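You operate a simulated robot arm through the tools that you are given. There is no shell and no other tool. Be economical: measure what you need, move in short steps, check, and stop when the job is done.

Carry out the task below with a simulated two-armed robot. There is one attempt and no reset: what you move stays moved.

## Task
On the top of the machine table, fold the wiping rag in half.

The check looks at the end state, three seconds after you hand in, the way a careful person would. Anything else that was tipped, shoved, dropped, spilled or broken makes it a failure. Flat cloth is picked up by pressing the open fingertips on it (5 to 10 N) and closing them slowly along it; thin cloth reads only 2 to 8 mm in the jaws.

## Robot
Two 7-joint arms with two-finger parallel grippers on one trunk, on a base that drives. Base frame: it is fixed to the floor where the robot stands at the start and does not move with it; the origin is under the middle of the robot, x ahead of it, y to its left, z up. Units: mm, degrees, N and s.
The left shoulder is at the start at [70, 163, 1020], the right one opposite. With the tool pointing down near the work surface each hand reaches from about 380 to 880 mm from the robot's upright axis, wherever it stands, measured 20 degrees to its own side. Places, roughly: top of the machine table [700, 100, 700]. Payload 3.43 kg a hand.
Tool frame (each hand has its own): the origin (TCP) lies between the finger pads and is the grasp point; the fingertips stand 34 mm ahead of it; z points along the fingers, y is the line along which they close. The gripper opens to 128 mm. The fingers are 24 mm wide and 12 mm thick; the gripper's body (48 by 130 mm) begins 96 mm behind the TCP.
Orientation is that of the tool frame in the base frame, as a unit quaternion [w, x, y, z]. With the fingers straight down and closing along the base's y, the tool's x points along the base's -x, its y along +y and its z along -z.

## Interface
- The arms move only by the tool apply_moves. It takes "left_motion", "right_motion" or both (then of equal length, played together; a hand with none holds still); each is a list of rows, each a list of 2 entries, a list of its own where there are three numbers: the shift along the base's x, y, z in mm, then the turn, a rotation vector about the base's x, y, z in degrees. In form: [[[tx, ty, tz], [ax, ay, az]], ...]. A call has 1 to 20 rows; each row is the pose to reach, as a shift and turn from the pose commanded when the call began. "left_grip" and "right_grip" are, for a hand that has rows, the gripper command, from -1 (shut) to 1 (fully open), values between in proportion, set as the call begins (left out, the last holds). Each row takes 0.2 s and may step no farther than 50 mm and 8.6 degrees from the row before; otherwise, or with a gripper value out of range, the whole call is refused. A pose out of reach is approached as far as the arm can. The call stops where the force on the tool passes 40 N (or 10 N more than at its start, if that is more) or the arm is blocked; 0.2 s more then pass. The fingers move at their own pace (about 153 mm/s each) and stop on an object; they squeeze with about 33 N. The grip force told is the motor's: it shows also when the fingers shut on nothing. Time passes only in rows, and 0.2 s behind the last, so rows that repeat a pose let the fingers close. The reply holds the time, the measured pose of the TCP, the force on the tool along the base axes, the opening and the grip force, in the units named above and with some noise, and new pictures: "show" is both (left out), scene, wrist or none (wrist: the cameras of the hands that moved).
- Cameras (640 x 400 px; columns grow to the right, rows downward): "scene" is now at [127.9, 22.7, 1233.1]; the picture's right is [0.29, -0.96, -0.00], its down [-0.68, -0.21, -0.70] and it looks along [0.67, 0.20, -0.71] (base axes); focal length 253 px, centre (320, 200). "left" rides on the left gripper at [76, 11, -160] in its tool frame; the picture's right is [-0.15, 0.99, 0.00], its down [-0.88, -0.13, -0.46] and it looks along [-0.45, -0.07, 0.89] (tool axes); focal length 234 px, centre (320, 200). "right" rides on the right gripper at [76, -11, -160] in its tool frame; the picture's right is [0.15, 0.99, 0.00], its down [-0.88, 0.13, -0.46] and it looks along [-0.45, 0.07, 0.89] (tool axes); focal length 234 px, centre (320, 200). There is no depth. A picture from a camera that has moved, and an enlarged one, comes with that camera's place and axes in the base frame and with its lens.
- raise_lower(by): slides the trunk up (or, below 0, down) by that many mm; the arms and the scene camera ride with it, the base frame stays. It gives what a move gives, with no picture.
- steer(legs): drives the robot by 1 to 6 legs, each [ahead, left, turn to the left] in mm, mm and degrees, along the robot's own axes; the way and the turn of a leg run together, so that a leg with both is an arc; at most 1500 mm and 180 degrees a leg. The arms and the cameras ride along, it lands a little off, and it stops where it bumps. It gives what a move gives, and a new picture of the scene camera.
- turn_head(pan, tilt): turns the head with the scene camera to pan (to the left, within 86 degrees either way) and tilt (down, from -29 to 69), counted from straight ahead of the robot. It gives what a move gives, and a new picture of the scene camera.
- inspect(camera, box): a new picture of the part [left, top, right, bottom] of that camera's present view, enlarged. It takes no simulated time.
- sign_off(): hands the job in; it is judged then, once.

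Go step by step. Nothing tells you exact positions but the pictures and the camera data: compare them with the known pose of the tool, close in by small moves and look again before you grip or let go. The budget is 120 turns and 170 pictures, counting those below and the enlarged ones. Unless the task says otherwise, let go and move clear before handing in, and close with one line.

The tools are called after ">>>" by a JSON object that holds its "fn" and its "kwargs". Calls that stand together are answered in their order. apply_moves: Moves the arms, as the interface text tells. Its arguments: {"type":"object","properties":{"left_motion":{"type":"array","items":{"type":"array"}},"left_grip":{"type":"number"},"right_motion":{"type":"array","items":{"type":"array"}},"right_grip":{"type":"number"},"show":{"type":"string","enum":["both","scene","wrist","none"]}},"required":[]} The other tools are called the same way: raise_lower (by) slides the trunk up or down; steer (legs) drives the base; turn_head (pan, tilt) turns the head that bears the scene camera; inspect (camera, box) takes an enlarged picture of a part of a camera's view; sign_off () hands the job in.

At the start:

```text
t: 0.0
left_tcp_pos: [649.5, 316.0, 867.7]
left_orientation: [0.001, 0.0, 1.0, 0.0]
left_force: [-0.2, 0.7, 0.1]
left_opening: 128.0
left_finger_force: 0.1
right_tcp_pos: [643.1, -279.4, 897.6]
right_orientation: [0.0, 0.0, 1.0, -0.001]
right_force: [-1.2, 0.3, 0.6]
right_opening: 127.9
right_finger_force: 0.1
trunk travel left (down, up): [-500.0, 440.0]
robot x, y, heading: [-2.3, 2.7, 0.1]
head pan, tilt: [17.0, 45.3]
```

scene: 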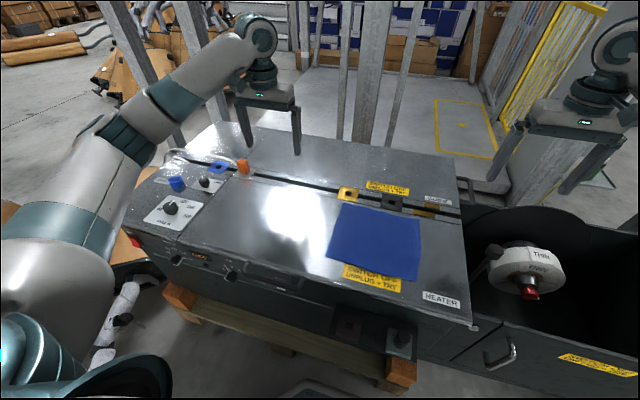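
right: 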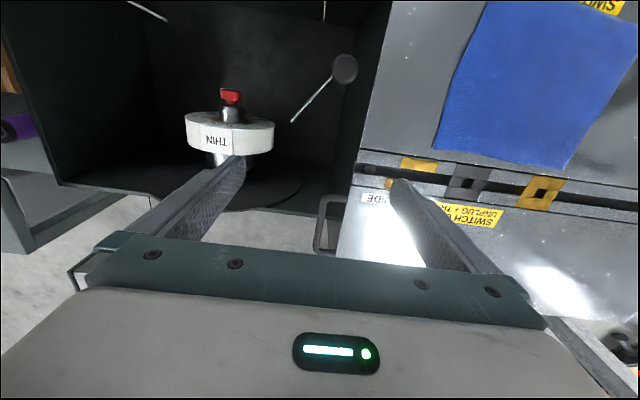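
left: 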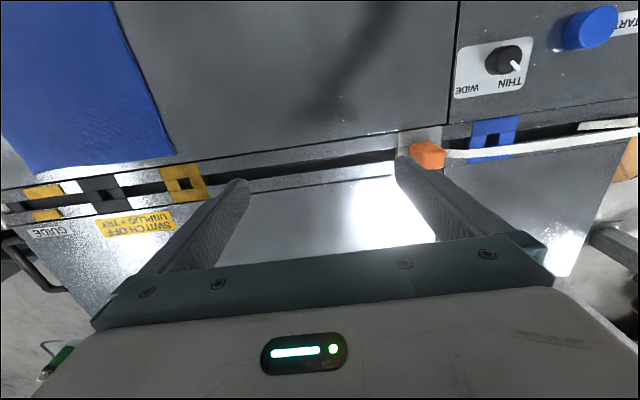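

The blue rag lies flat at about x 455–645, y ±110. I plan to pinch its two near corners, one hand each, and carry that edge over to the far edge. First I need a closer look.

>>> {"fn": "inspect", "kwargs": {"camera": "scene", "box": [300, 170, 480, 310]}}

>>> {"fn": "inspect", "kwargs": {"camera": "right", "box": [360, 0, 640, 220]}}

```text
2.86 times, centred on (390, 240) of scene
camera zoom: at [127.9, 22.7, 1233.1], right [0.29, -0.96, 0.0], down [-0.68, -0.21, -0.7], along [0.67, 0.2, -0.71], focal length 722 px, centre (120, 86)
```

zoom: 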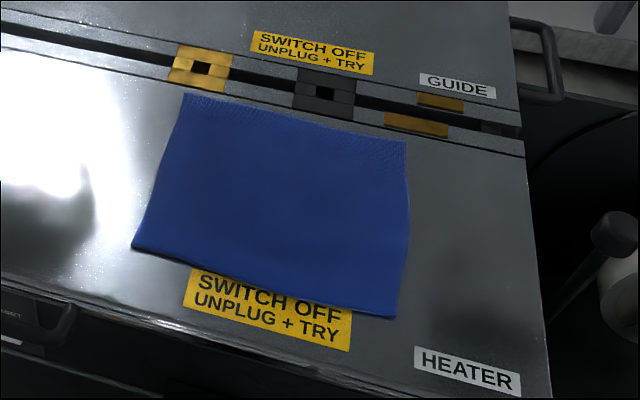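

```text
1.82 times, centred on (500, 110) of right
camera zoom: at [568.2, -291.0, 1058.4], right [-0.15, 0.99, 0.0], down [0.88, 0.13, 0.46], along [0.45, 0.07, -0.89], focal length 426 px, centre (-7, 364)
```

zoom: 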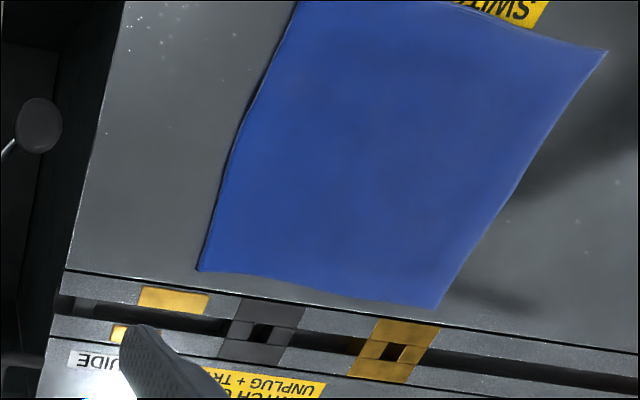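

The rag spans x 445–633 and y −110 to 107, at z of about 706. I'll back the base up a little for wrist room before bringing the hands over the near corners.

>>> {"fn": "steer", "kwargs": {"legs": [[-90, 0, 0]]}}

```text
t: 1.1
left_tcp_pos: [555.4, 314.7, 868.8]
left_orientation: [0.0, 0.0, 1.0, 0.0]
left_force: [0.3, -0.7, -0.4]
left_opening: 127.9
left_finger_force: 0.0
right_tcp_pos: [549.2, -281.0, 898.6]
right_orientation: [0.0, 0.001, 1.0, 0.0]
right_force: [-0.4, -0.7, -0.4]
right_opening: 127.9
right_finger_force: 0.1
trunk travel left (down, up): [-500.0, 440.0]
robot x, y, heading: [-92.7, 1.5, -0.0]
head pan, tilt: [17.0, 45.3]
camera scene: at [34.7, 22.6, 1233.2], right [0.29, -0.96, 0.0], down [-0.68, -0.21, -0.7], along [0.67, 0.2, -0.71], focal length 253 px, centre (320, 200)
```

scene: 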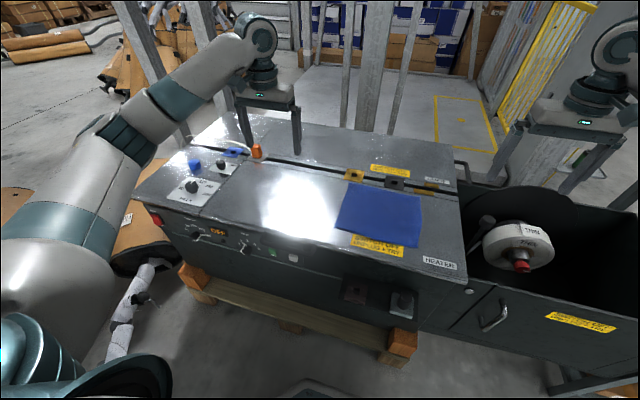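

Next the hands go above the near corners, tilted 30° with fingers pointing forward and down, opened to 40 mm.

>>> {"fn": "apply_moves", "kwargs": {"left_motion": [[[-14, -29, -8], [0, -3.75, 0]], [[-27, -59, -17], [0, -7.5, 0]], [[-41, -88, -26], [0, -11.25, 0]], [[-55, -117, -34], [0, -15, 0]], [[-68, -147, -43], [0, -18.75, 0]], [[-82, -176, -52], [0, -22.5, 0]], [[-96, -206, -60], [0, -26.25, 0]], [[-109, -235, -69], [0, -30, 0]], [[-109, -235, -69], [0, -30, 0]]], "right_motion": [[[-13, 25, -12], [0, -3.75, 0]], [[-26, 50, -25], [0, -7.5, 0]], [[-39, 74, -37], [0, -11.25, 0]], [[-52, 99, -50], [0, -15, 0]], [[-64, 124, -62], [0, -18.75, 0]], [[-77, 149, -74], [0, -22.5, 0]], [[-90, 173, -87], [0, -26.25, 0]], [[-103, 198, -99], [0, -30, 0]], [[-103, 198, -99], [0, -30, 0]]], "left_grip": -0.375, "right_grip": -0.375}}

```text
t: 3.1
left_tcp_pos: [450.7, 78.1, 799.8]
left_orientation: [0.259, 0.0, 0.966, 0.0]
left_force: [-0.3, 0.4, -0.1]
left_opening: 40.1
left_finger_force: 0.1
right_tcp_pos: [445.8, -82.9, 799.0]
right_orientation: [0.26, 0.001, 0.966, -0.001]
right_force: [-0.1, 0.5, -0.6]
right_opening: 40.1
right_finger_force: 0.1
trunk travel left (down, up): [-500.0, 440.0]
robot x, y, heading: [-89.1, 0.6, -0.4]
head pan, tilt: [17.0, 45.3]
camera scene: at [35.7, 22.7, 1233.1], right [0.29, -0.96, 0.0], down [-0.68, -0.21, -0.7], along [0.67, 0.2, -0.71], focal length 253 px, centre (320, 200)
camera right: at [302.1, -93.7, 900.8], right [-0.13, 0.99, -0.07], down [0.53, 0.13, 0.84], along [0.84, 0.07, -0.55], focal length 234 px, centre (320, 200)
camera left: at [302.6, 88.3, 901.1], right [0.13, 0.99, 0.07], down [0.53, -0.13, 0.84], along [0.84, -0.07, -0.54], focal length 234 px, centre (320, 200)
```

scene: 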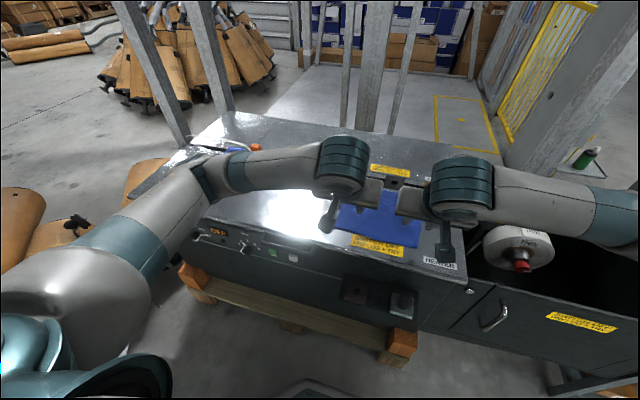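
right: 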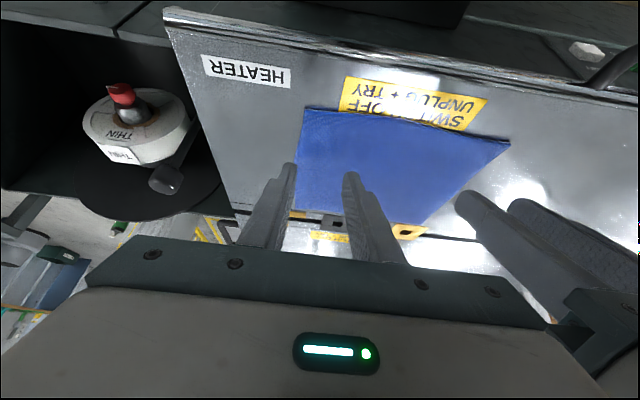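
left: 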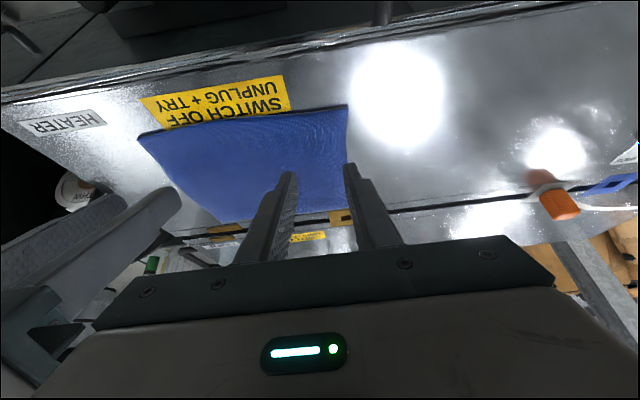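

Near corners triangulate to about (444, 109) and (443, −103). I'll lower with small corrections to just above the cloth.

>>> {"fn": "apply_moves", "kwargs": {"left_motion": [[[-3, 2, -25], [0, 0, 0]], [[-5, 3, -46], [0, 0, 0]], [[-5, 3, -50], [0, 0, 0]]], "right_motion": [[[0, 3, -25], [0, 0, 0]], [[0, 5, -46], [0, 0, 0]], [[0, 5, -50], [0, 0, 0]]], "show": "wrist"}}

```text
t: 3.9
left_tcp_pos: [443.4, 82.7, 749.1]
left_orientation: [0.259, -0.001, 0.966, 0.0]
left_force: [-0.9, 0.0, -0.1]
left_opening: 40.1
left_finger_force: 0.0
right_tcp_pos: [448.4, -78.8, 749.5]
right_orientation: [0.259, 0.001, 0.966, 0.0]
right_force: [0.1, 0.4, 0.4]
right_opening: 39.9
right_finger_force: 0.1
trunk travel left (down, up): [-500.0, 440.0]
robot x, y, heading: [-89.2, 0.5, 0.1]
head pan, tilt: [17.0, 45.3]
camera right: at [302.7, -89.2, 850.5], right [-0.13, 0.99, -0.07], down [0.53, 0.13, 0.84], along [0.84, 0.07, -0.55], focal length 234 px, centre (320, 200)
camera left: at [296.4, 93.2, 850.4], right [0.13, 0.99, 0.07], down [0.53, -0.13, 0.84], along [0.84, -0.07, -0.55], focal length 234 px, centre (320, 200)
```

right: 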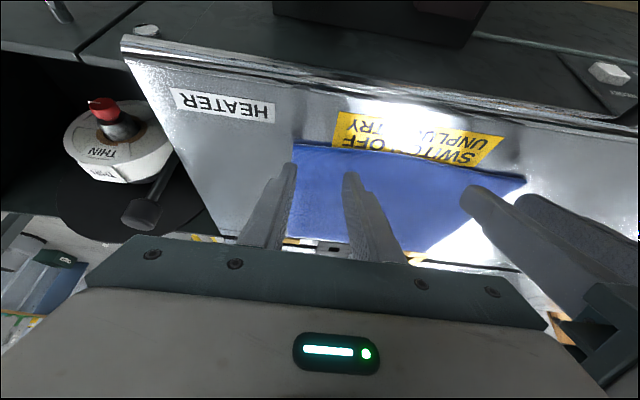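
left: 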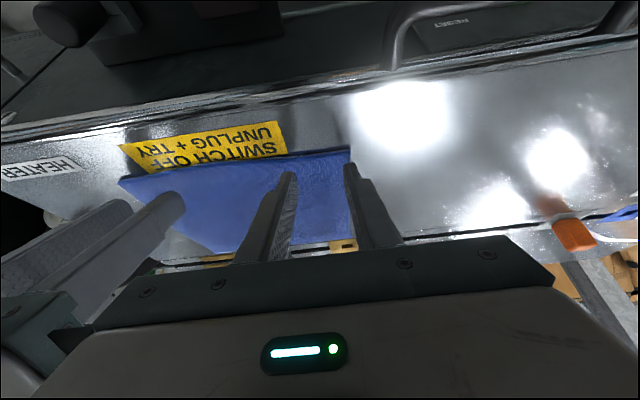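

The outer fingers sit right on the side edges. I'll shift each hand inward 7 mm and lower until I feel contact.

>>> {"fn": "apply_moves", "kwargs": {"left_motion": [[[2, -7, -2], [0, 0, 0]], [[4, -7, -5], [0, 0, 0]], [[4, -7, -7], [0, 0, 0]]], "right_motion": [[[0, 7, -2], [0, 0, 0]], [[0, 7, -5], [0, 0, 0]], [[0, 7, -7], [0, 0, 0]]], "show": "none"}}

>>> {"fn": "apply_moves", "kwargs": {"left_motion": [[[0, 0, -1], [0, 0, 0]], [[0, 0, -2], [0, 0, 0]]], "right_motion": [[[0, 0, -1], [0, 0, 0]], [[0, 0, -2], [0, 0, 0]]], "show": "wrist"}}

```text
t: 4.7
left_tcp_pos: [447.1, 76.6, 741.5]
left_orientation: [0.259, 0.001, 0.966, 0.0]
left_force: [0.0, 0.3, -0.3]
left_opening: 40.0
left_finger_force: 0.0
right_tcp_pos: [446.8, -71.8, 741.7]
right_orientation: [0.259, 0.001, 0.966, 0.0]
right_force: [-0.4, -0.8, -0.9]
right_opening: 39.7
right_finger_force: 0.0
trunk travel left (down, up): [-500.0, 440.0]
robot x, y, heading: [-93.4, 0.5, 0.1]
head pan, tilt: [17.0, 45.3]
```

```text
t: 5.3
left_tcp_pos: [447.4, 76.1, 740.5]
left_orientation: [0.259, 0.001, 0.966, 0.0]
left_force: [-0.1, 0.5, 0.6]
left_opening: 39.8
left_finger_force: 0.1
right_tcp_pos: [447.3, -70.6, 740.5]
right_orientation: [0.259, 0.001, 0.966, 0.0]
right_force: [0.6, 0.4, 0.2]
right_opening: 39.9
right_finger_force: 0.2
trunk travel left (down, up): [-500.0, 440.0]
robot x, y, heading: [-93.5, -2.2, -0.1]
head pan, tilt: [17.0, 45.3]
camera right: at [302.7, -81.7, 841.4], right [-0.13, 0.99, -0.07], down [0.53, 0.13, 0.83], along [0.84, 0.07, -0.55], focal length 234 px, centre (320, 200)
camera left: at [300.7, 86.3, 841.4], right [0.13, 0.99, 0.07], down [0.53, -0.13, 0.83], along [0.84, -0.07, -0.55], focal length 234 px, centre (320, 200)
```

right: 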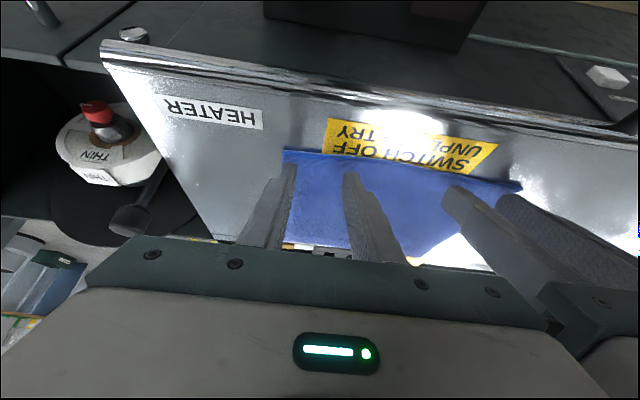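
left: 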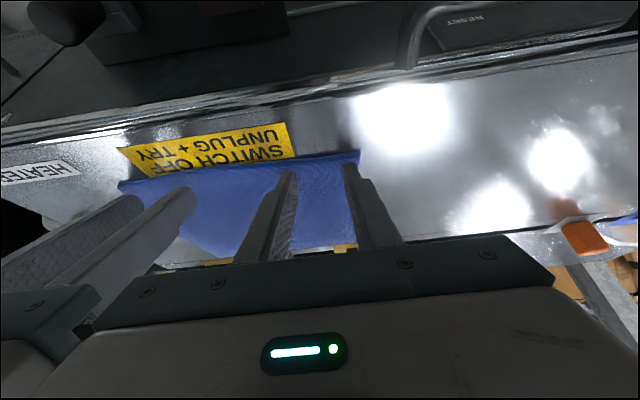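

Positions look right, with no contact yet. Continuing down in 1 mm steps.

>>> {"fn": "apply_moves", "kwargs": {"left_motion": [[[0, 0, -1], [0, 0, 0]], [[0, 0, -2], [0, 0, 0]]], "right_motion": [[[0, 0, -1], [0, 0, 0]], [[0, 0, -2], [0, 0, 0]]], "show": "none"}}

>>> {"fn": "apply_moves", "kwargs": {"left_motion": [[[0, 0, -1], [0, 0, 0]], [[0, 0, -1], [0, 0, 0]]], "right_motion": [[[0, 0, -1], [0, 0, 0]], [[0, 0, -1], [0, 0, 0]]], "show": "none"}}

```text
t: 5.9
left_tcp_pos: [447.1, 75.2, 738.2]
left_orientation: [0.26, 0.0, 0.966, 0.0]
left_force: [0.3, -0.5, 3.4]
left_opening: 40.0
left_finger_force: 0.1
right_tcp_pos: [446.9, -69.9, 739.5]
right_orientation: [0.258, 0.0, 0.966, 0.0]
right_force: [-0.2, -1.8, 3.8]
right_opening: 39.8
right_finger_force: 0.1
trunk travel left (down, up): [-500.0, 440.0]
robot x, y, heading: [-92.3, -1.4, 0.0]
head pan, tilt: [17.0, 45.3]
```

```text
t: 6.5
left_tcp_pos: [446.2, 76.3, 737.4]
left_orientation: [0.259, 0.0, 0.966, 0.0]
left_force: [0.6, 0.2, 5.3]
left_opening: 40.2
left_finger_force: 0.0
right_tcp_pos: [447.2, -70.8, 738.7]
right_orientation: [0.26, 0.001, 0.966, 0.0]
right_force: [0.6, -0.5, 9.5]
right_opening: 39.5
right_finger_force: 0.1
trunk travel left (down, up): [-500.0, 440.0]
robot x, y, heading: [-92.4, 2.9, -0.0]
head pan, tilt: [17.0, 45.3]
```

Contact on both sides at 5 and 9 N. Now closing in slow stages.

>>> {"fn": "apply_moves", "kwargs": {"left_motion": [[[0, 0, -0.5], [0, 0, 0]], [[0, 0, -0.5], [0, 0, 0]]], "right_motion": [[[0, 0, 0], [0, 0, 0]], [[0, 0, 0], [0, 0, 0]]], "left_grip": -0.5, "right_grip": -0.5, "show": "none"}}

>>> {"fn": "apply_moves", "kwargs": {"left_motion": [[[0, 0, 0], [0, 0, 0]], [[0, 0, 0], [0, 0, 0]]], "right_motion": [[[0, 0, 0], [0, 0, 0]], [[0, 0, 0], [0, 0, 0]]], "left_grip": -0.65, "right_grip": -0.65, "show": "wrist"}}

```text
t: 7.1
left_tcp_pos: [446.4, 75.5, 738.2]
left_orientation: [0.26, 0.0, 0.966, -0.001]
left_force: [-0.7, 0.3, 9.8]
left_opening: 31.4
left_finger_force: 0.1
right_tcp_pos: [446.6, -72.2, 738.2]
right_orientation: [0.26, 0.001, 0.966, 0.0]
right_force: [1.9, 0.9, 9.4]
right_opening: 31.2
right_finger_force: 0.1
trunk travel left (down, up): [-500.0, 440.0]
robot x, y, heading: [-93.0, 2.1, -0.2]
head pan, tilt: [17.0, 45.3]
```

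```text
t: 7.7
left_tcp_pos: [444.4, 76.5, 738.3]
left_orientation: [0.26, 0.0, 0.966, 0.0]
left_force: [0.6, -1.6, 11.4]
left_opening: 22.9
left_finger_force: 0.6
right_tcp_pos: [446.5, -70.1, 738.1]
right_orientation: [0.26, 0.001, 0.966, 0.0]
right_force: [0.7, 1.3, 9.5]
right_opening: 22.6
right_finger_force: 0.1
trunk travel left (down, up): [-500.0, 440.0]
robot x, y, heading: [-94.0, -1.9, -0.0]
head pan, tilt: [17.0, 45.3]
camera right: at [301.7, -81.5, 838.7], right [-0.13, 0.99, -0.07], down [0.53, 0.13, 0.84], along [0.84, 0.07, -0.54], focal length 234 px, centre (320, 200)
camera left: at [299.3, 86.2, 839.1], right [0.13, 0.99, 0.07], down [0.53, -0.13, 0.84], along [0.84, -0.07, -0.54], focal length 234 px, centre (320, 200)
```

right: 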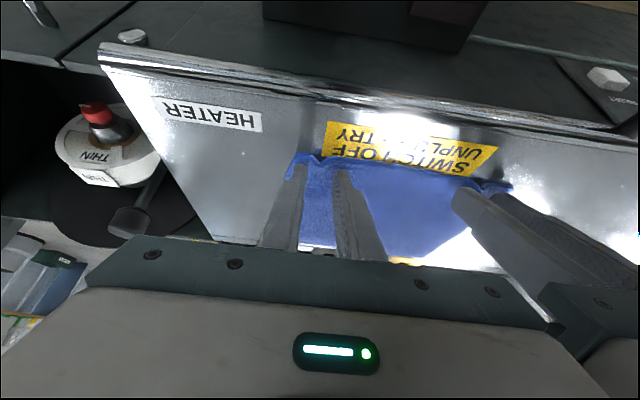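
left: 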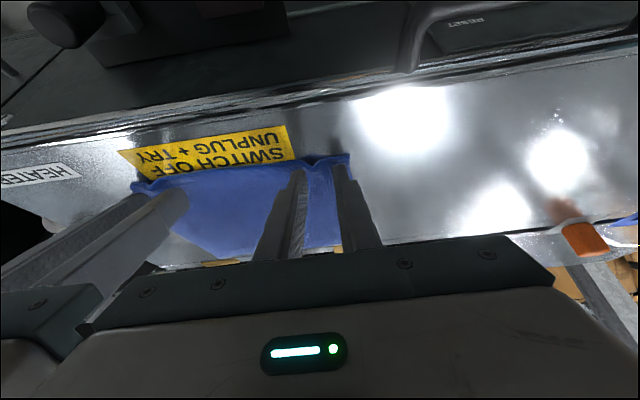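

The cloth is buckling up between the fingers as intended. I'll finish closing.

>>> {"fn": "apply_moves", "kwargs": {"left_motion": [[[0, 0, 0], [0, 0, 0]], [[0, 0, 0], [0, 0, 0]]], "right_motion": [[[0, 0, 0], [0, 0, 0]], [[0, 0, 0], [0, 0, 0]]], "left_grip": -0.8, "right_grip": -0.8, "show": "none"}}

>>> {"fn": "apply_moves", "kwargs": {"left_motion": [[[0, 0, 0], [0, 0, 0]], [[0, 0, 0], [0, 0, 0]]], "right_motion": [[[0, 0, 0], [0, 0, 0]], [[0, 0, 0], [0, 0, 0]]], "left_grip": -0.9, "right_grip": -0.9, "show": "none"}}

>>> {"fn": "apply_moves", "kwargs": {"left_motion": [[[0, 0, 0], [0, 0, 0]], [[0, 0, 0], [0, 0, 0]], [[0, 0, 0], [0, 0, 0]]], "right_motion": [[[0, 0, 0], [0, 0, 0]], [[0, 0, 0], [0, 0, 0]], [[0, 0, 0], [0, 0, 0]]], "left_grip": -1, "right_grip": -1, "show": "wrist"}}

```text
t: 8.3
left_tcp_pos: [444.9, 75.4, 738.5]
left_orientation: [0.26, 0.0, 0.966, 0.0]
left_force: [-0.1, -0.5, 11.0]
left_opening: 13.2
left_finger_force: 0.0
right_tcp_pos: [447.4, -70.6, 738.4]
right_orientation: [0.26, 0.0, 0.966, 0.0]
right_force: [0.1, -0.6, 11.3]
right_opening: 12.1
right_finger_force: 0.0
trunk travel left (down, up): [-500.0, 440.0]
robot x, y, heading: [-93.4, -0.2, -0.2]
head pan, tilt: [17.0, 45.3]
```

```text
t: 8.9
left_tcp_pos: [447.4, 75.5, 738.0]
left_orientation: [0.26, 0.0, 0.966, 0.0]
left_force: [0.6, -0.5, 11.9]
left_opening: 8.1
left_finger_force: 1.1
right_tcp_pos: [446.1, -69.9, 739.0]
right_orientation: [0.259, -0.001, 0.966, 0.0]
right_force: [-0.2, 2.8, 9.6]
right_opening: 6.1
right_finger_force: 0.1
trunk travel left (down, up): [-500.0, 440.0]
robot x, y, heading: [-97.2, 1.9, -0.1]
head pan, tilt: [17.0, 45.3]
```

```text
t: 9.7
left_tcp_pos: [446.6, 75.4, 738.1]
left_orientation: [0.26, 0.001, 0.966, 0.0]
left_force: [0.4, -2.2, 11.2]
left_opening: 3.4
left_finger_force: 33.1
right_tcp_pos: [446.5, -70.6, 738.2]
right_orientation: [0.26, 0.001, 0.966, 0.0]
right_force: [0.2, 0.8, 10.0]
right_opening: 0.0
right_finger_force: 33.1
trunk travel left (down, up): [-500.0, 440.0]
robot x, y, heading: [-91.6, 1.7, 0.1]
head pan, tilt: [17.0, 45.3]
camera right: at [301.7, -81.5, 838.7], right [-0.13, 0.99, -0.07], down [0.53, 0.13, 0.84], along [0.84, 0.07, -0.54], focal length 234 px, centre (320, 200)
camera left: at [299.2, 86.3, 839.1], right [0.13, 0.99, 0.07], down [0.53, -0.13, 0.84], along [0.84, -0.07, -0.54], focal length 234 px, centre (320, 200)
```

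right: 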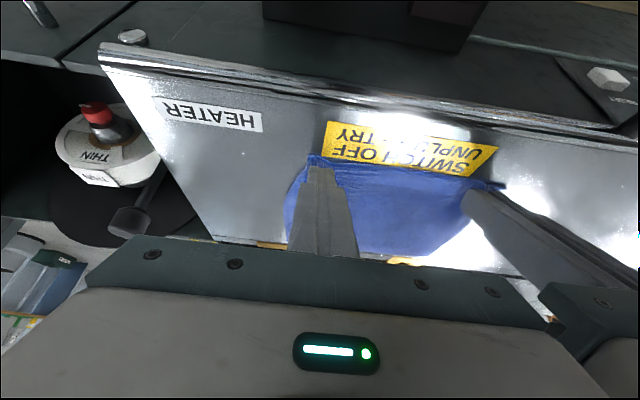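
left: 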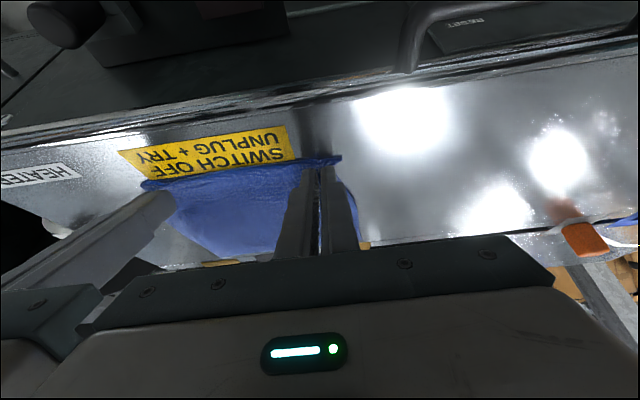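

The left hand holds cloth at 3.4 mm, but the right closed on nothing. I'll lift the right, open it and look.

>>> {"fn": "apply_moves", "kwargs": {"right_motion": [[[0, 0, 15], [0, 0, 0]], [[0, 0, 30], [0, 0, 0]]], "show": "none"}}

>>> {"fn": "apply_moves", "kwargs": {"right_motion": [[[0, 0, 0], [0, 0, 0]], [[0, 0, 0], [0, 0, 0]]], "right_grip": -0.375, "show": "wrist"}}

>>> {"fn": "inspect", "kwargs": {"camera": "scene", "box": [300, 150, 480, 290]}}

```text
t: 10.3
left_tcp_pos: [446.9, 76.2, 737.8]
left_orientation: [0.26, 0.0, 0.966, 0.0]
left_force: [-2.5, 0.2, 17.4]
left_opening: 3.8
left_finger_force: 32.3
right_tcp_pos: [447.2, -69.6, 766.4]
right_orientation: [0.259, 0.0, 0.966, 0.0]
right_force: [-0.3, 0.9, -0.2]
right_opening: 0.0
right_finger_force: 33.2
trunk travel left (down, up): [-500.0, 440.0]
robot x, y, heading: [-92.0, -1.3, -0.1]
head pan, tilt: [17.0, 45.3]
```

```text
t: 10.9
left_tcp_pos: [446.2, 76.2, 738.1]
left_orientation: [0.26, 0.0, 0.966, 0.0]
left_force: [-1.9, 0.7, 16.6]
left_opening: 3.5
left_finger_force: 32.7
right_tcp_pos: [447.1, -70.0, 766.7]
right_orientation: [0.26, 0.001, 0.966, 0.0]
right_force: [-0.3, 0.3, -0.2]
right_opening: 39.8
right_finger_force: 0.1
trunk travel left (down, up): [-500.0, 440.0]
robot x, y, heading: [-91.4, 2.4, -0.1]
head pan, tilt: [17.0, 45.3]
camera right: at [302.1, -81.1, 868.4], right [-0.13, 0.99, -0.07], down [0.53, 0.13, 0.84], along [0.84, 0.07, -0.54], focal length 234 px, centre (320, 200)
```

right: 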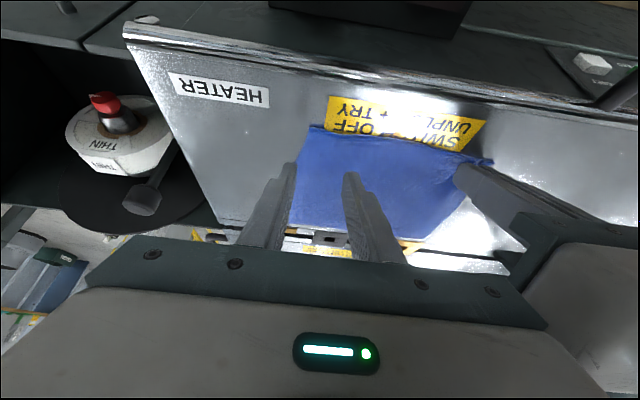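

```text
2.86 times, centred on (390, 220) of scene
camera zoom: at [34.1, 22.5, 1233.3], right [0.29, -0.96, 0.0], down [-0.68, -0.21, -0.7], along [0.67, 0.2, -0.71], focal length 722 px, centre (120, 143)
```

zoom: 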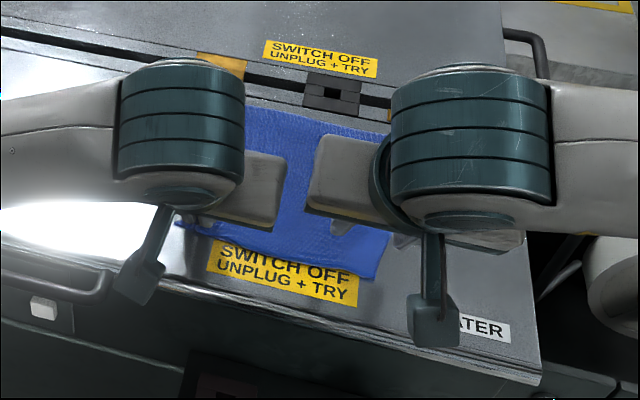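

The right corner got pushed in to about (438, −82). I'll lift the left hand slightly and roll it outward for clearance, then regrip the right hand further in.

>>> {"fn": "apply_moves", "kwargs": {"left_motion": [[[0, 0, 6], [0, 0, 0]], [[0, 3, 6], [-6, 0, 0]], [[0, 6, 6], [-12, 0, 0]], [[0, 6, 6], [-12, 0, 0]]], "show": "none"}}

>>> {"fn": "apply_moves", "kwargs": {"right_motion": [[[-5, 14, 0], [0, 0, 0]], [[-5, 14, -10], [0, 0, 0]], [[-5, 14, -20], [0, 0, 0]], [[-5, 14, -20], [0, 0, 0]]], "right_grip": -0.44, "show": "wrist"}}

```text
t: 11.9
left_tcp_pos: [448.0, 82.5, 742.0]
left_orientation: [0.257, -0.026, 0.961, -0.102]
left_force: [0.6, 0.4, -0.1]
left_opening: 3.7
left_finger_force: 33.3
right_tcp_pos: [447.7, -69.7, 766.7]
right_orientation: [0.259, 0.001, 0.966, 0.0]
right_force: [1.0, 0.2, 0.3]
right_opening: 39.9
right_finger_force: 0.1
trunk travel left (down, up): [-500.0, 440.0]
robot x, y, heading: [-89.1, -1.1, -0.2]
head pan, tilt: [17.0, 45.3]
```

```text
t: 12.9
left_tcp_pos: [446.2, 82.3, 742.6]
left_orientation: [0.258, -0.027, 0.961, -0.101]
left_force: [0.1, 0.6, -0.6]
left_opening: 3.5
left_finger_force: 33.0
right_tcp_pos: [441.5, -56.9, 747.6]
right_orientation: [0.258, 0.0, 0.966, 0.0]
right_force: [0.2, 0.6, 0.6]
right_opening: 35.7
right_finger_force: 0.0
trunk travel left (down, up): [-500.0, 440.0]
robot x, y, heading: [-91.8, 1.9, -0.0]
head pan, tilt: [17.0, 45.3]
camera right: at [297.5, -67.9, 848.5], right [-0.13, 0.99, -0.07], down [0.53, 0.13, 0.83], along [0.84, 0.07, -0.55], focal length 234 px, centre (320, 200)
```

right: 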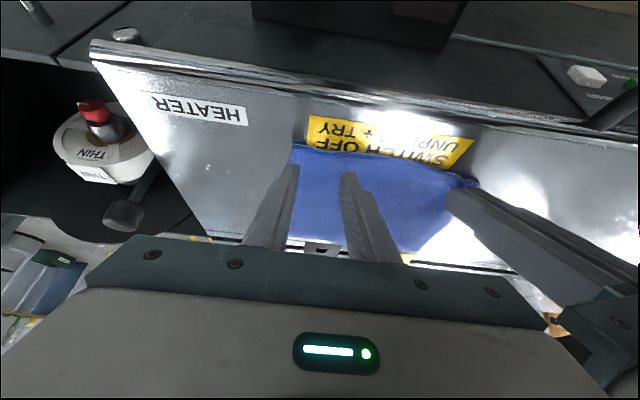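

Both right fingers are now over cloth. Lowering to about 12 N.

>>> {"fn": "apply_moves", "kwargs": {"right_motion": [[[0, 1, -5], [0, 0, 0]], [[0, 1, -8.5], [0, 0, 0]], [[0, 1, -10], [0, 0, 0]], [[0, 1, -10], [0, 0, 0]]], "show": "none"}}

```text
t: 13.9
left_tcp_pos: [447.8, 81.5, 742.3]
left_orientation: [0.257, -0.027, 0.961, -0.101]
left_force: [-0.3, 0.7, 0.8]
left_opening: 3.6
left_finger_force: 32.9
right_tcp_pos: [442.2, -56.3, 738.4]
right_orientation: [0.26, -0.001, 0.966, 0.001]
right_force: [1.5, -1.1, 7.0]
right_opening: 36.1
right_finger_force: 0.1
trunk travel left (down, up): [-500.0, 440.0]
robot x, y, heading: [-92.4, 2.7, -0.0]
head pan, tilt: [17.0, 45.3]
```

>>> {"fn": "apply_moves", "kwargs": {"right_motion": [[[0, 0, -0.7], [0, 0, 0]], [[0, 0, -0.7], [0, 0, 0]]], "right_grip": -0.58, "show": "none"}}

>>> {"fn": "apply_moves", "kwargs": {"right_motion": [[[0, 0, 0], [0, 0, 0]], [[0, 0, 0], [0, 0, 0]]], "right_grip": -0.72, "show": "none"}}

>>> {"fn": "apply_moves", "kwargs": {"right_motion": [[[0, 0, 0], [0, 0, 0]], [[0, 0, 0], [0, 0, 0]]], "right_grip": -0.84, "show": "wrist"}}

```text
t: 14.5
left_tcp_pos: [447.0, 82.5, 742.3]
left_orientation: [0.258, -0.027, 0.961, -0.101]
left_force: [0.5, -0.6, 0.2]
left_opening: 3.5
left_finger_force: 33.1
right_tcp_pos: [441.7, -56.4, 739.2]
right_orientation: [0.261, 0.0, 0.965, 0.001]
right_force: [-1.1, 0.9, 16.0]
right_opening: 26.1
right_finger_force: 0.0
trunk travel left (down, up): [-500.0, 440.0]
robot x, y, heading: [-93.2, -0.4, 0.1]
head pan, tilt: [17.0, 45.3]
```

```text
t: 15.1
left_tcp_pos: [446.1, 80.7, 743.3]
left_orientation: [0.257, -0.027, 0.961, -0.101]
left_force: [0.3, -2.8, -0.1]
left_opening: 3.3
left_finger_force: 33.4
right_tcp_pos: [442.4, -56.2, 738.1]
right_orientation: [0.26, 0.0, 0.966, 0.001]
right_force: [0.7, 2.9, 18.8]
right_opening: 18.1
right_finger_force: 0.3
trunk travel left (down, up): [-500.0, 440.0]
robot x, y, heading: [-92.2, 1.5, 0.1]
head pan, tilt: [17.0, 45.3]
```

```text
t: 15.7
left_tcp_pos: [445.4, 82.5, 743.0]
left_orientation: [0.257, -0.027, 0.961, -0.101]
left_force: [0.1, -3.1, -0.2]
left_opening: 3.3
left_finger_force: 32.9
right_tcp_pos: [441.0, -55.5, 737.2]
right_orientation: [0.259, 0.0, 0.966, 0.001]
right_force: [0.6, 3.8, 20.7]
right_opening: 10.4
right_finger_force: 0.2
trunk travel left (down, up): [-500.0, 440.0]
robot x, y, heading: [-91.5, 0.6, -0.1]
head pan, tilt: [17.0, 45.3]
camera right: at [297.0, -66.8, 838.2], right [-0.13, 0.99, -0.07], down [0.53, 0.13, 0.84], along [0.84, 0.07, -0.54], focal length 234 px, centre (320, 200)
```

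right: 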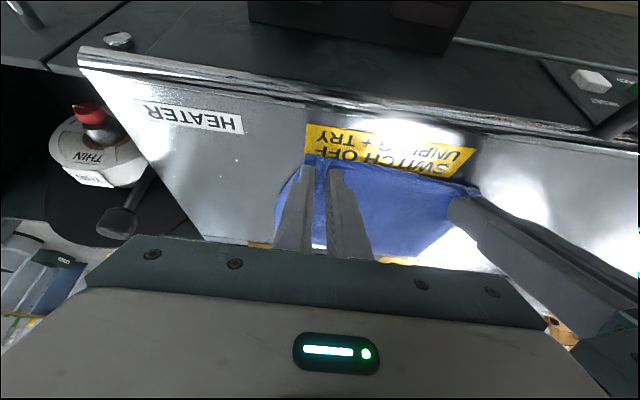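

>>> {"fn": "apply_moves", "kwargs": {"right_motion": [[[0, 0, 0], [0, 0, 0]], [[0, 0, 0], [0, 0, 0]]], "right_grip": -0.92, "show": "none"}}

>>> {"fn": "apply_moves", "kwargs": {"right_motion": [[[0, 0, 0], [0, 0, 0]], [[0, 0, 0], [0, 0, 0]], [[0, 0, 0], [0, 0, 0]]], "right_grip": -1, "show": "wrist"}}

```text
t: 16.3
left_tcp_pos: [446.6, 82.5, 743.4]
left_orientation: [0.258, -0.025, 0.96, -0.101]
left_force: [-0.5, -3.9, 0.0]
left_opening: 3.7
left_finger_force: 33.1
right_tcp_pos: [442.4, -56.1, 736.7]
right_orientation: [0.26, 0.001, 0.966, 0.001]
right_force: [0.4, 3.2, 22.1]
right_opening: 7.3
right_finger_force: 1.6
trunk travel left (down, up): [-500.0, 440.0]
robot x, y, heading: [-91.8, -0.7, -0.1]
head pan, tilt: [17.0, 45.3]
```

```text
t: 17.1
left_tcp_pos: [445.8, 82.0, 744.3]
left_orientation: [0.257, -0.027, 0.961, -0.102]
left_force: [-0.5, -7.1, 0.2]
left_opening: 3.9
left_finger_force: 33.1
right_tcp_pos: [442.2, -56.1, 736.9]
right_orientation: [0.26, 0.0, 0.966, 0.0]
right_force: [1.7, 4.3, 22.8]
right_opening: 3.9
right_finger_force: 33.2
trunk travel left (down, up): [-500.0, 440.0]
robot x, y, heading: [-89.1, -0.0, -0.0]
head pan, tilt: [17.0, 45.3]
camera right: at [296.9, -66.9, 838.2], right [-0.13, 0.99, -0.07], down [0.53, 0.13, 0.84], along [0.84, 0.07, -0.54], focal length 234 px, centre (320, 200)
```

right: 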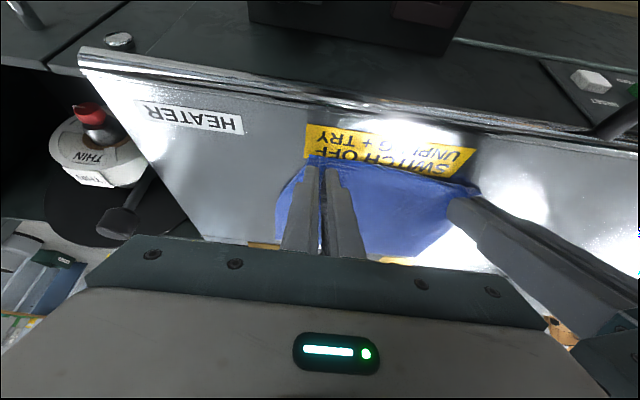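

Both hands now hold cloth (3.9 mm each). I'll swing the near edge up in an arc around the fold line at x≈539, doing the first half and then checking.

>>> {"fn": "apply_moves", "kwargs": {"right_motion": [[[6, -1, 22], [0, 5.83, 0]], [[17, -2, 43], [0, 11.67, 0]], [[33, -3, 60], [0, 17.5, 0]], [[53, -3, 74], [0, 23.3, 0]], [[76, -4, 82], [0, 29.2, 0]], [[100, -5, 84], [0, 35, 0]]], "left_motion": [[[6, -1, 22], [0, 5.83, 0]], [[16.5, -2, 42], [0, 11.67, 0]], [[32, -3, 58], [0, 17.5, 0]], [[51, -3, 71], [0, 23.3, 0]], [[73, -4, 78], [0, 29.2, 0]], [[96, -5, 79], [0, 35, 0]]]}}

```text
t: 18.5
left_tcp_pos: [545.9, 75.3, 821.4]
left_orientation: [-0.045, -0.056, 0.993, -0.088]
left_force: [0.3, -4.1, -0.2]
left_opening: 3.7
left_finger_force: 32.9
right_tcp_pos: [546.4, -60.3, 820.0]
right_orientation: [-0.045, 0.001, 0.999, 0.0]
right_force: [-0.7, 3.6, 0.2]
right_opening: 3.6
right_finger_force: 33.1
trunk travel left (down, up): [-500.0, 440.0]
robot x, y, heading: [-90.4, 1.1, 0.0]
head pan, tilt: [17.0, 45.3]
camera scene: at [37.0, 22.7, 1232.9], right [0.29, -0.96, 0.0], down [-0.68, -0.21, -0.7], along [0.67, 0.2, -0.71], focal length 253 px, centre (320, 200)
camera right: at [484.6, -71.3, 987.3], right [-0.15, 0.99, 0.01], down [0.92, 0.13, 0.37], along [0.37, 0.07, -0.93], focal length 234 px, centre (320, 200)
camera left: at [479.6, 107.1, 984.3], right [0.03, 0.98, -0.18], down [0.92, 0.05, 0.38], along [0.38, -0.18, -0.91], focal length 234 px, centre (320, 200)
```

scene: 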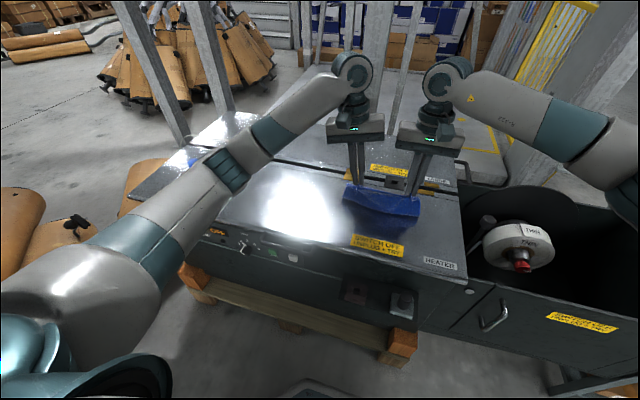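
right: 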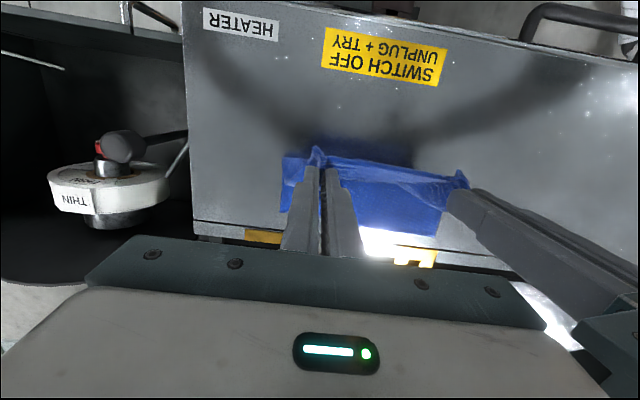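
left: 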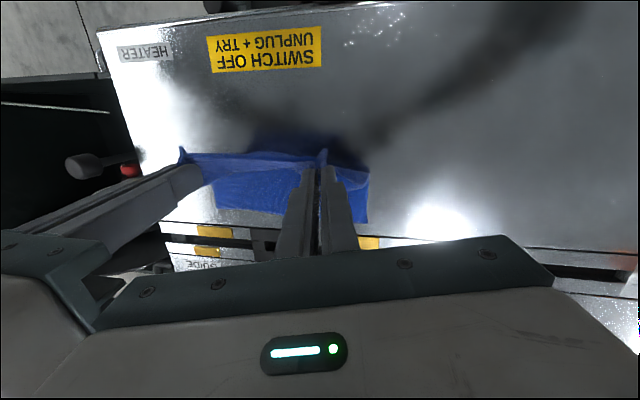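

>>> {"fn": "inspect", "kwargs": {"camera": "scene", "box": [320, 130, 450, 240]}}

```text
3.64 times, centred on (385, 185) of scene
camera zoom: at [37.0, 22.7, 1232.9], right [0.29, -0.96, 0.0], down [-0.68, -0.21, -0.7], along [0.67, 0.2, -0.71], focal length 919 px, centre (84, 254)
```

zoom: 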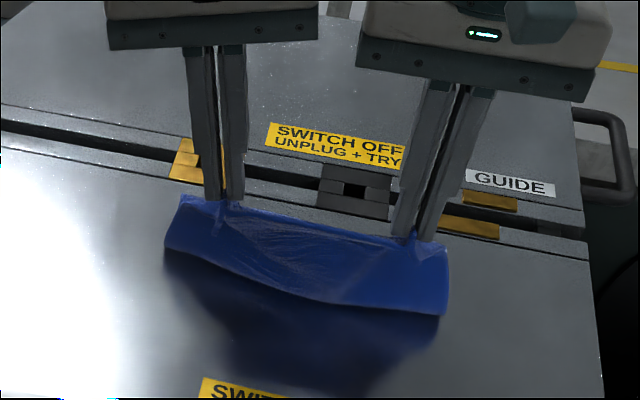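

The near half is standing up neatly with the fold base at x≈542. Continuing over to the far edge, stopping just above it.

>>> {"fn": "apply_moves", "kwargs": {"right_motion": [[[24, -1, -3], [0, 5.83, 0]], [[47, -2, -12], [0, 11.67, 0]], [[67, -3, -24], [0, 17.5, 0]], [[82, -4, -38], [0, 23.3, 0]], [[93, -5, -52], [0, 29.2, 0]], [[99, -5, -60], [0, 35, 0]], [[99, -5, -60], [0, 35, 0]]], "left_motion": [[[23, -1, -3], [0, 5.83, 0]], [[45, -2, -12], [0, 11.67, 0]], [[64, -3, -24], [0, 17.5, 0]], [[79, -4, -38], [0, 23.3, 0]], [[89, -5, -52], [0, 29.2, 0]], [[95, -5, -61], [0, 35, 0]], [[95, -5, -61], [0, 35, 0]]]}}

>>> {"fn": "inspect", "kwargs": {"camera": "scene", "box": [320, 130, 450, 240]}}

```text
t: 20.1
left_tcp_pos: [582.5, 66.2, 772.8]
left_orientation: [-0.345, -0.078, 0.933, -0.069]
left_force: [-2.0, -20.3, -0.6]
left_opening: 4.0
left_finger_force: 32.6
left hand out of reach, approached as far as the arm can: row 5, 6, 7
right_tcp_pos: [567.5, -76.7, 769.6]
right_orientation: [-0.346, 0.0, 0.938, 0.002]
right_force: [1.7, 19.9, 0.9]
right_opening: 3.8
right_finger_force: 33.2
right hand out of reach, approached as far as the arm can: row 4, 5, 6, 7
trunk travel left (down, up): [-500.0, 440.0]
robot x, y, heading: [-91.5, 0.1, -0.2]
head pan, tilt: [17.0, 45.3]
camera scene: at [36.3, 19.1, 1233.0], right [0.29, -0.96, 0.0], down [-0.68, -0.2, -0.7], along [0.67, 0.21, -0.71], focal length 253 px, centre (320, 200)
camera right: at [615.1, -87.5, 941.1], right [-0.11, 0.99, 0.1], down [0.97, 0.13, -0.23], along [-0.24, 0.07, -0.97], focal length 234 px, centre (320, 200)
camera left: at [623.4, 99.1, 941.0], right [-0.08, 0.98, -0.17], down [0.97, 0.04, -0.22], along [-0.21, -0.18, -0.96], focal length 234 px, centre (320, 200)
```

scene: 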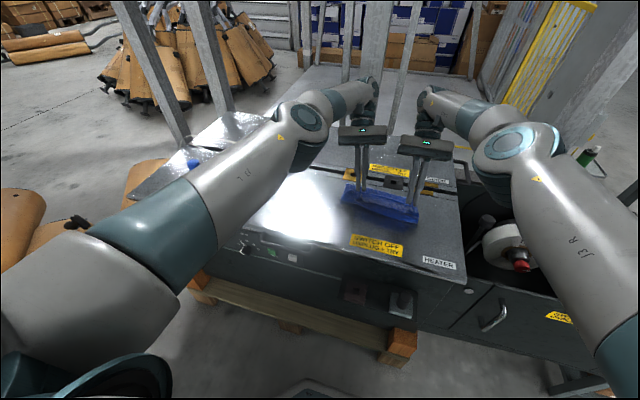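
right: 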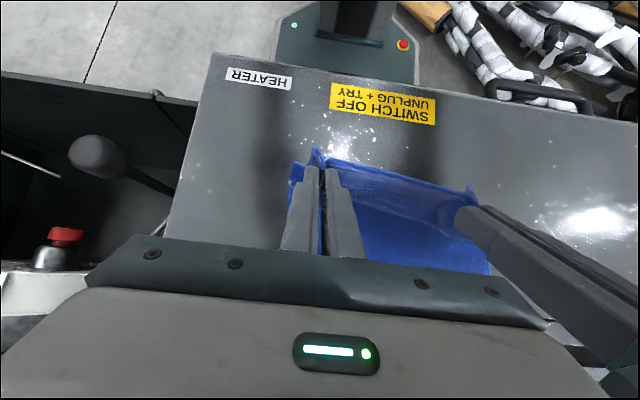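
left: 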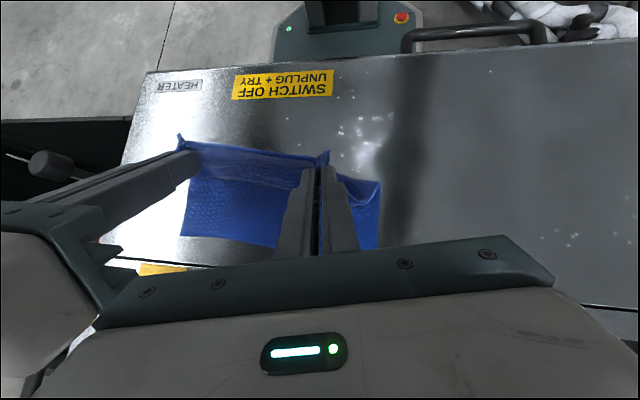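

```text
3.64 times, centred on (385, 185) of scene
camera zoom: at [36.3, 19.1, 1233.0], right [0.29, -0.96, 0.0], down [-0.68, -0.2, -0.7], along [0.67, 0.21, -0.71], focal length 919 px, centre (84, 254)
```

zoom: 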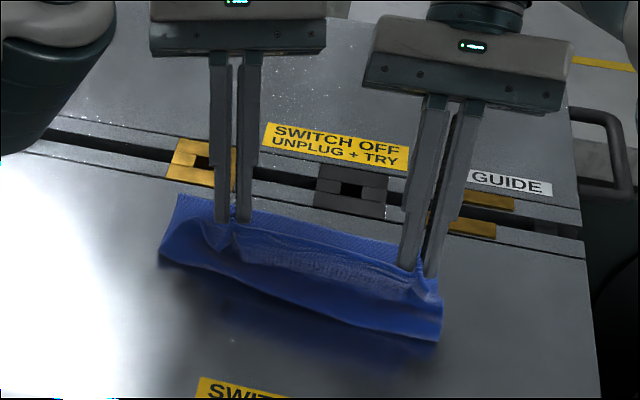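

The arms ran out of reach with this tilt and are tugging the cloth sideways. I'll drive forward 45 mm to regain reach.

>>> {"fn": "steer", "kwargs": {"legs": [[45, 0, 0]]}}

```text
t: 21.0
left_tcp_pos: [628.4, 73.6, 769.0]
left_orientation: [-0.345, -0.081, 0.933, -0.068]
left_force: [-3.2, -28.4, -1.2]
left_opening: 5.9
left_finger_force: 33.0
right_tcp_pos: [613.2, -76.3, 769.5]
right_orientation: [-0.347, 0.002, 0.938, -0.002]
right_force: [4.0, 28.6, 1.3]
right_opening: 3.9
right_finger_force: 32.6
trunk travel left (down, up): [-500.0, 440.0]
robot x, y, heading: [-50.2, -1.9, 0.2]
head pan, tilt: [17.0, 45.3]
camera scene: at [82.3, 22.4, 1232.9], right [0.29, -0.96, 0.0], down [-0.68, -0.21, -0.7], along [0.67, 0.2, -0.71], focal length 253 px, centre (320, 200)
```

scene: 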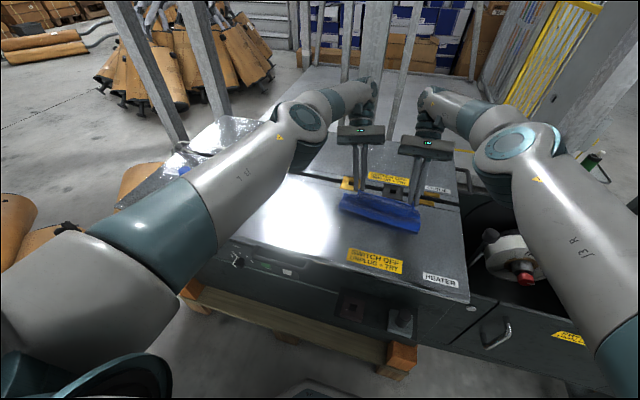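

>>> {"fn": "apply_moves", "kwargs": {"left_motion": [[[-2, -5, 0], [0, 0, 0]]], "right_motion": [[[2, 5, 0], [0, 0, 0]]], "show": "none"}}

```text
t: 21.4
left_tcp_pos: [625.8, 69.3, 770.8]
left_orientation: [-0.345, -0.08, 0.933, -0.067]
left_force: [-1.1, -8.3, -0.8]
left_opening: 3.6
left_finger_force: 32.9
right_tcp_pos: [613.0, -70.6, 770.4]
right_orientation: [-0.345, 0.003, 0.939, -0.002]
right_force: [0.7, 8.6, 0.6]
right_opening: 3.6
right_finger_force: 33.3
trunk travel left (down, up): [-500.0, 440.0]
robot x, y, heading: [-47.7, -2.2, -0.5]
head pan, tilt: [17.0, 45.3]
```

Tension is gone. Moving to the far edge and part way down.

>>> {"fn": "apply_moves", "kwargs": {"left_motion": [[[3, 0, -3], [0, 0, 0]], [[6, 1, -6], [0, 0, 0]], [[10, 1, -10], [0, 0, 0]], [[10, 1, -14], [0, 0, 0]], [[10, 1, -14], [0, 0, 0]]], "right_motion": [[[9, 1, -3], [0, 0, 0]], [[18, 2, -6], [0, 0, 0]], [[28, 3, -10], [0, 0, 0]], [[28, 3, -14], [0, 0, 0]], [[28, 3, -14], [0, 0, 0]]]}}

>>> {"fn": "inspect", "kwargs": {"camera": "scene", "box": [320, 140, 450, 250]}}

```text
t: 22.6
left_tcp_pos: [626.1, 70.6, 760.0]
left_orientation: [-0.344, -0.08, 0.933, -0.067]
left_force: [-0.9, -6.0, -0.8]
left_opening: 3.4
left_finger_force: 32.8
left hand out of reach, approached as far as the arm can: row 1, 2, 3, 4, 5
right_tcp_pos: [613.1, -68.2, 766.7]
right_orientation: [-0.346, 0.002, 0.938, -0.002]
right_force: [0.5, 5.9, -0.7]
right_opening: 3.4
right_finger_force: 33.0
right hand out of reach, approached as far as the arm can: row 1, 2, 3, 4, 5
trunk travel left (down, up): [-500.0, 440.0]
robot x, y, heading: [-45.1, -3.6, -0.2]
head pan, tilt: [17.0, 45.3]
camera scene: at [80.6, 22.6, 1233.1], right [0.29, -0.96, 0.0], down [-0.68, -0.21, -0.7], along [0.67, 0.2, -0.71], focal length 253 px, centre (320, 200)
camera right: at [659.0, -77.8, 938.3], right [-0.11, 0.99, 0.09], down [0.97, 0.13, -0.23], along [-0.24, 0.06, -0.97], focal length 234 px, centre (320, 200)
camera left: at [667.1, 101.4, 929.3], right [-0.08, 0.98, -0.16], down [0.97, 0.05, -0.22], along [-0.21, -0.18, -0.96], focal length 234 px, centre (320, 200)
```

scene: 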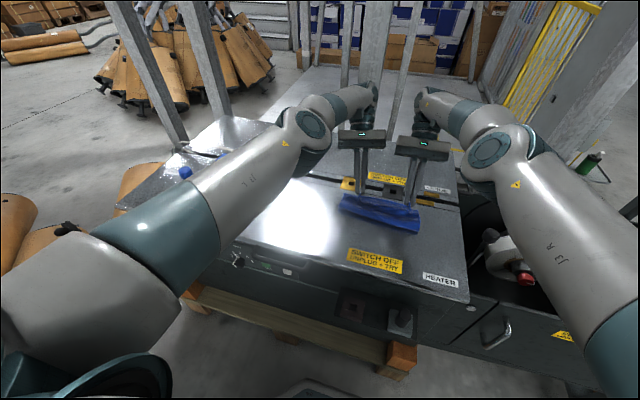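
right: 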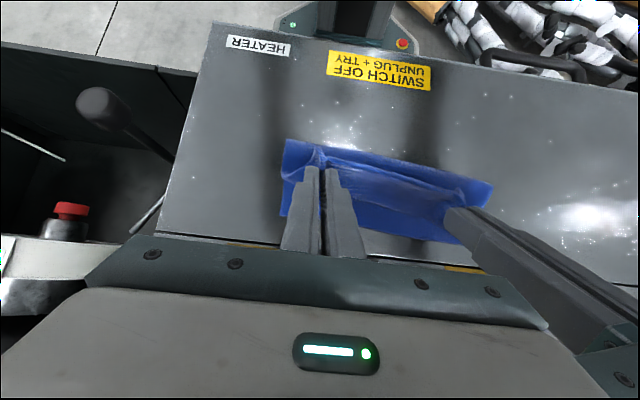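
left: 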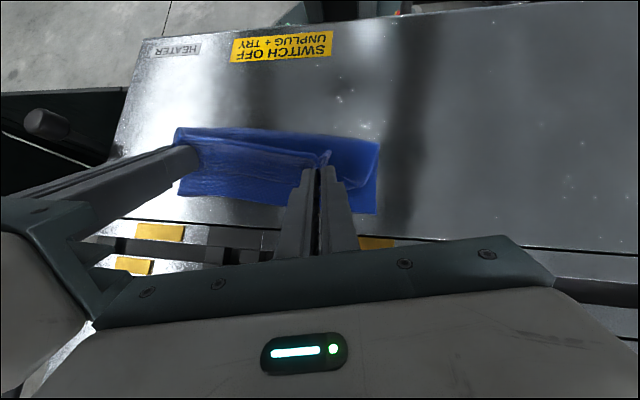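

```text
3.64 times, centred on (385, 195) of scene
camera zoom: at [80.6, 22.6, 1233.1], right [0.29, -0.96, 0.0], down [-0.68, -0.21, -0.7], along [0.67, 0.2, -0.71], focal length 919 px, centre (84, 218)
```

zoom: 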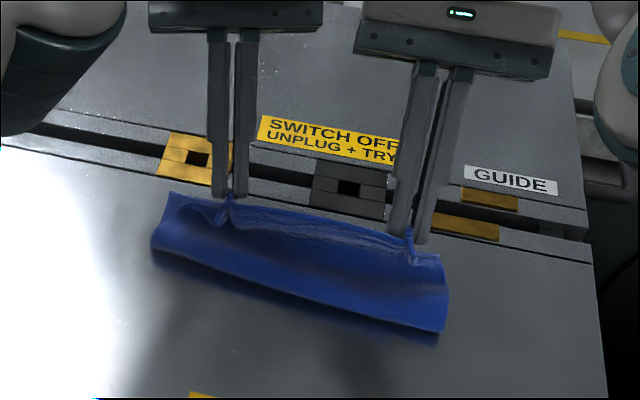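

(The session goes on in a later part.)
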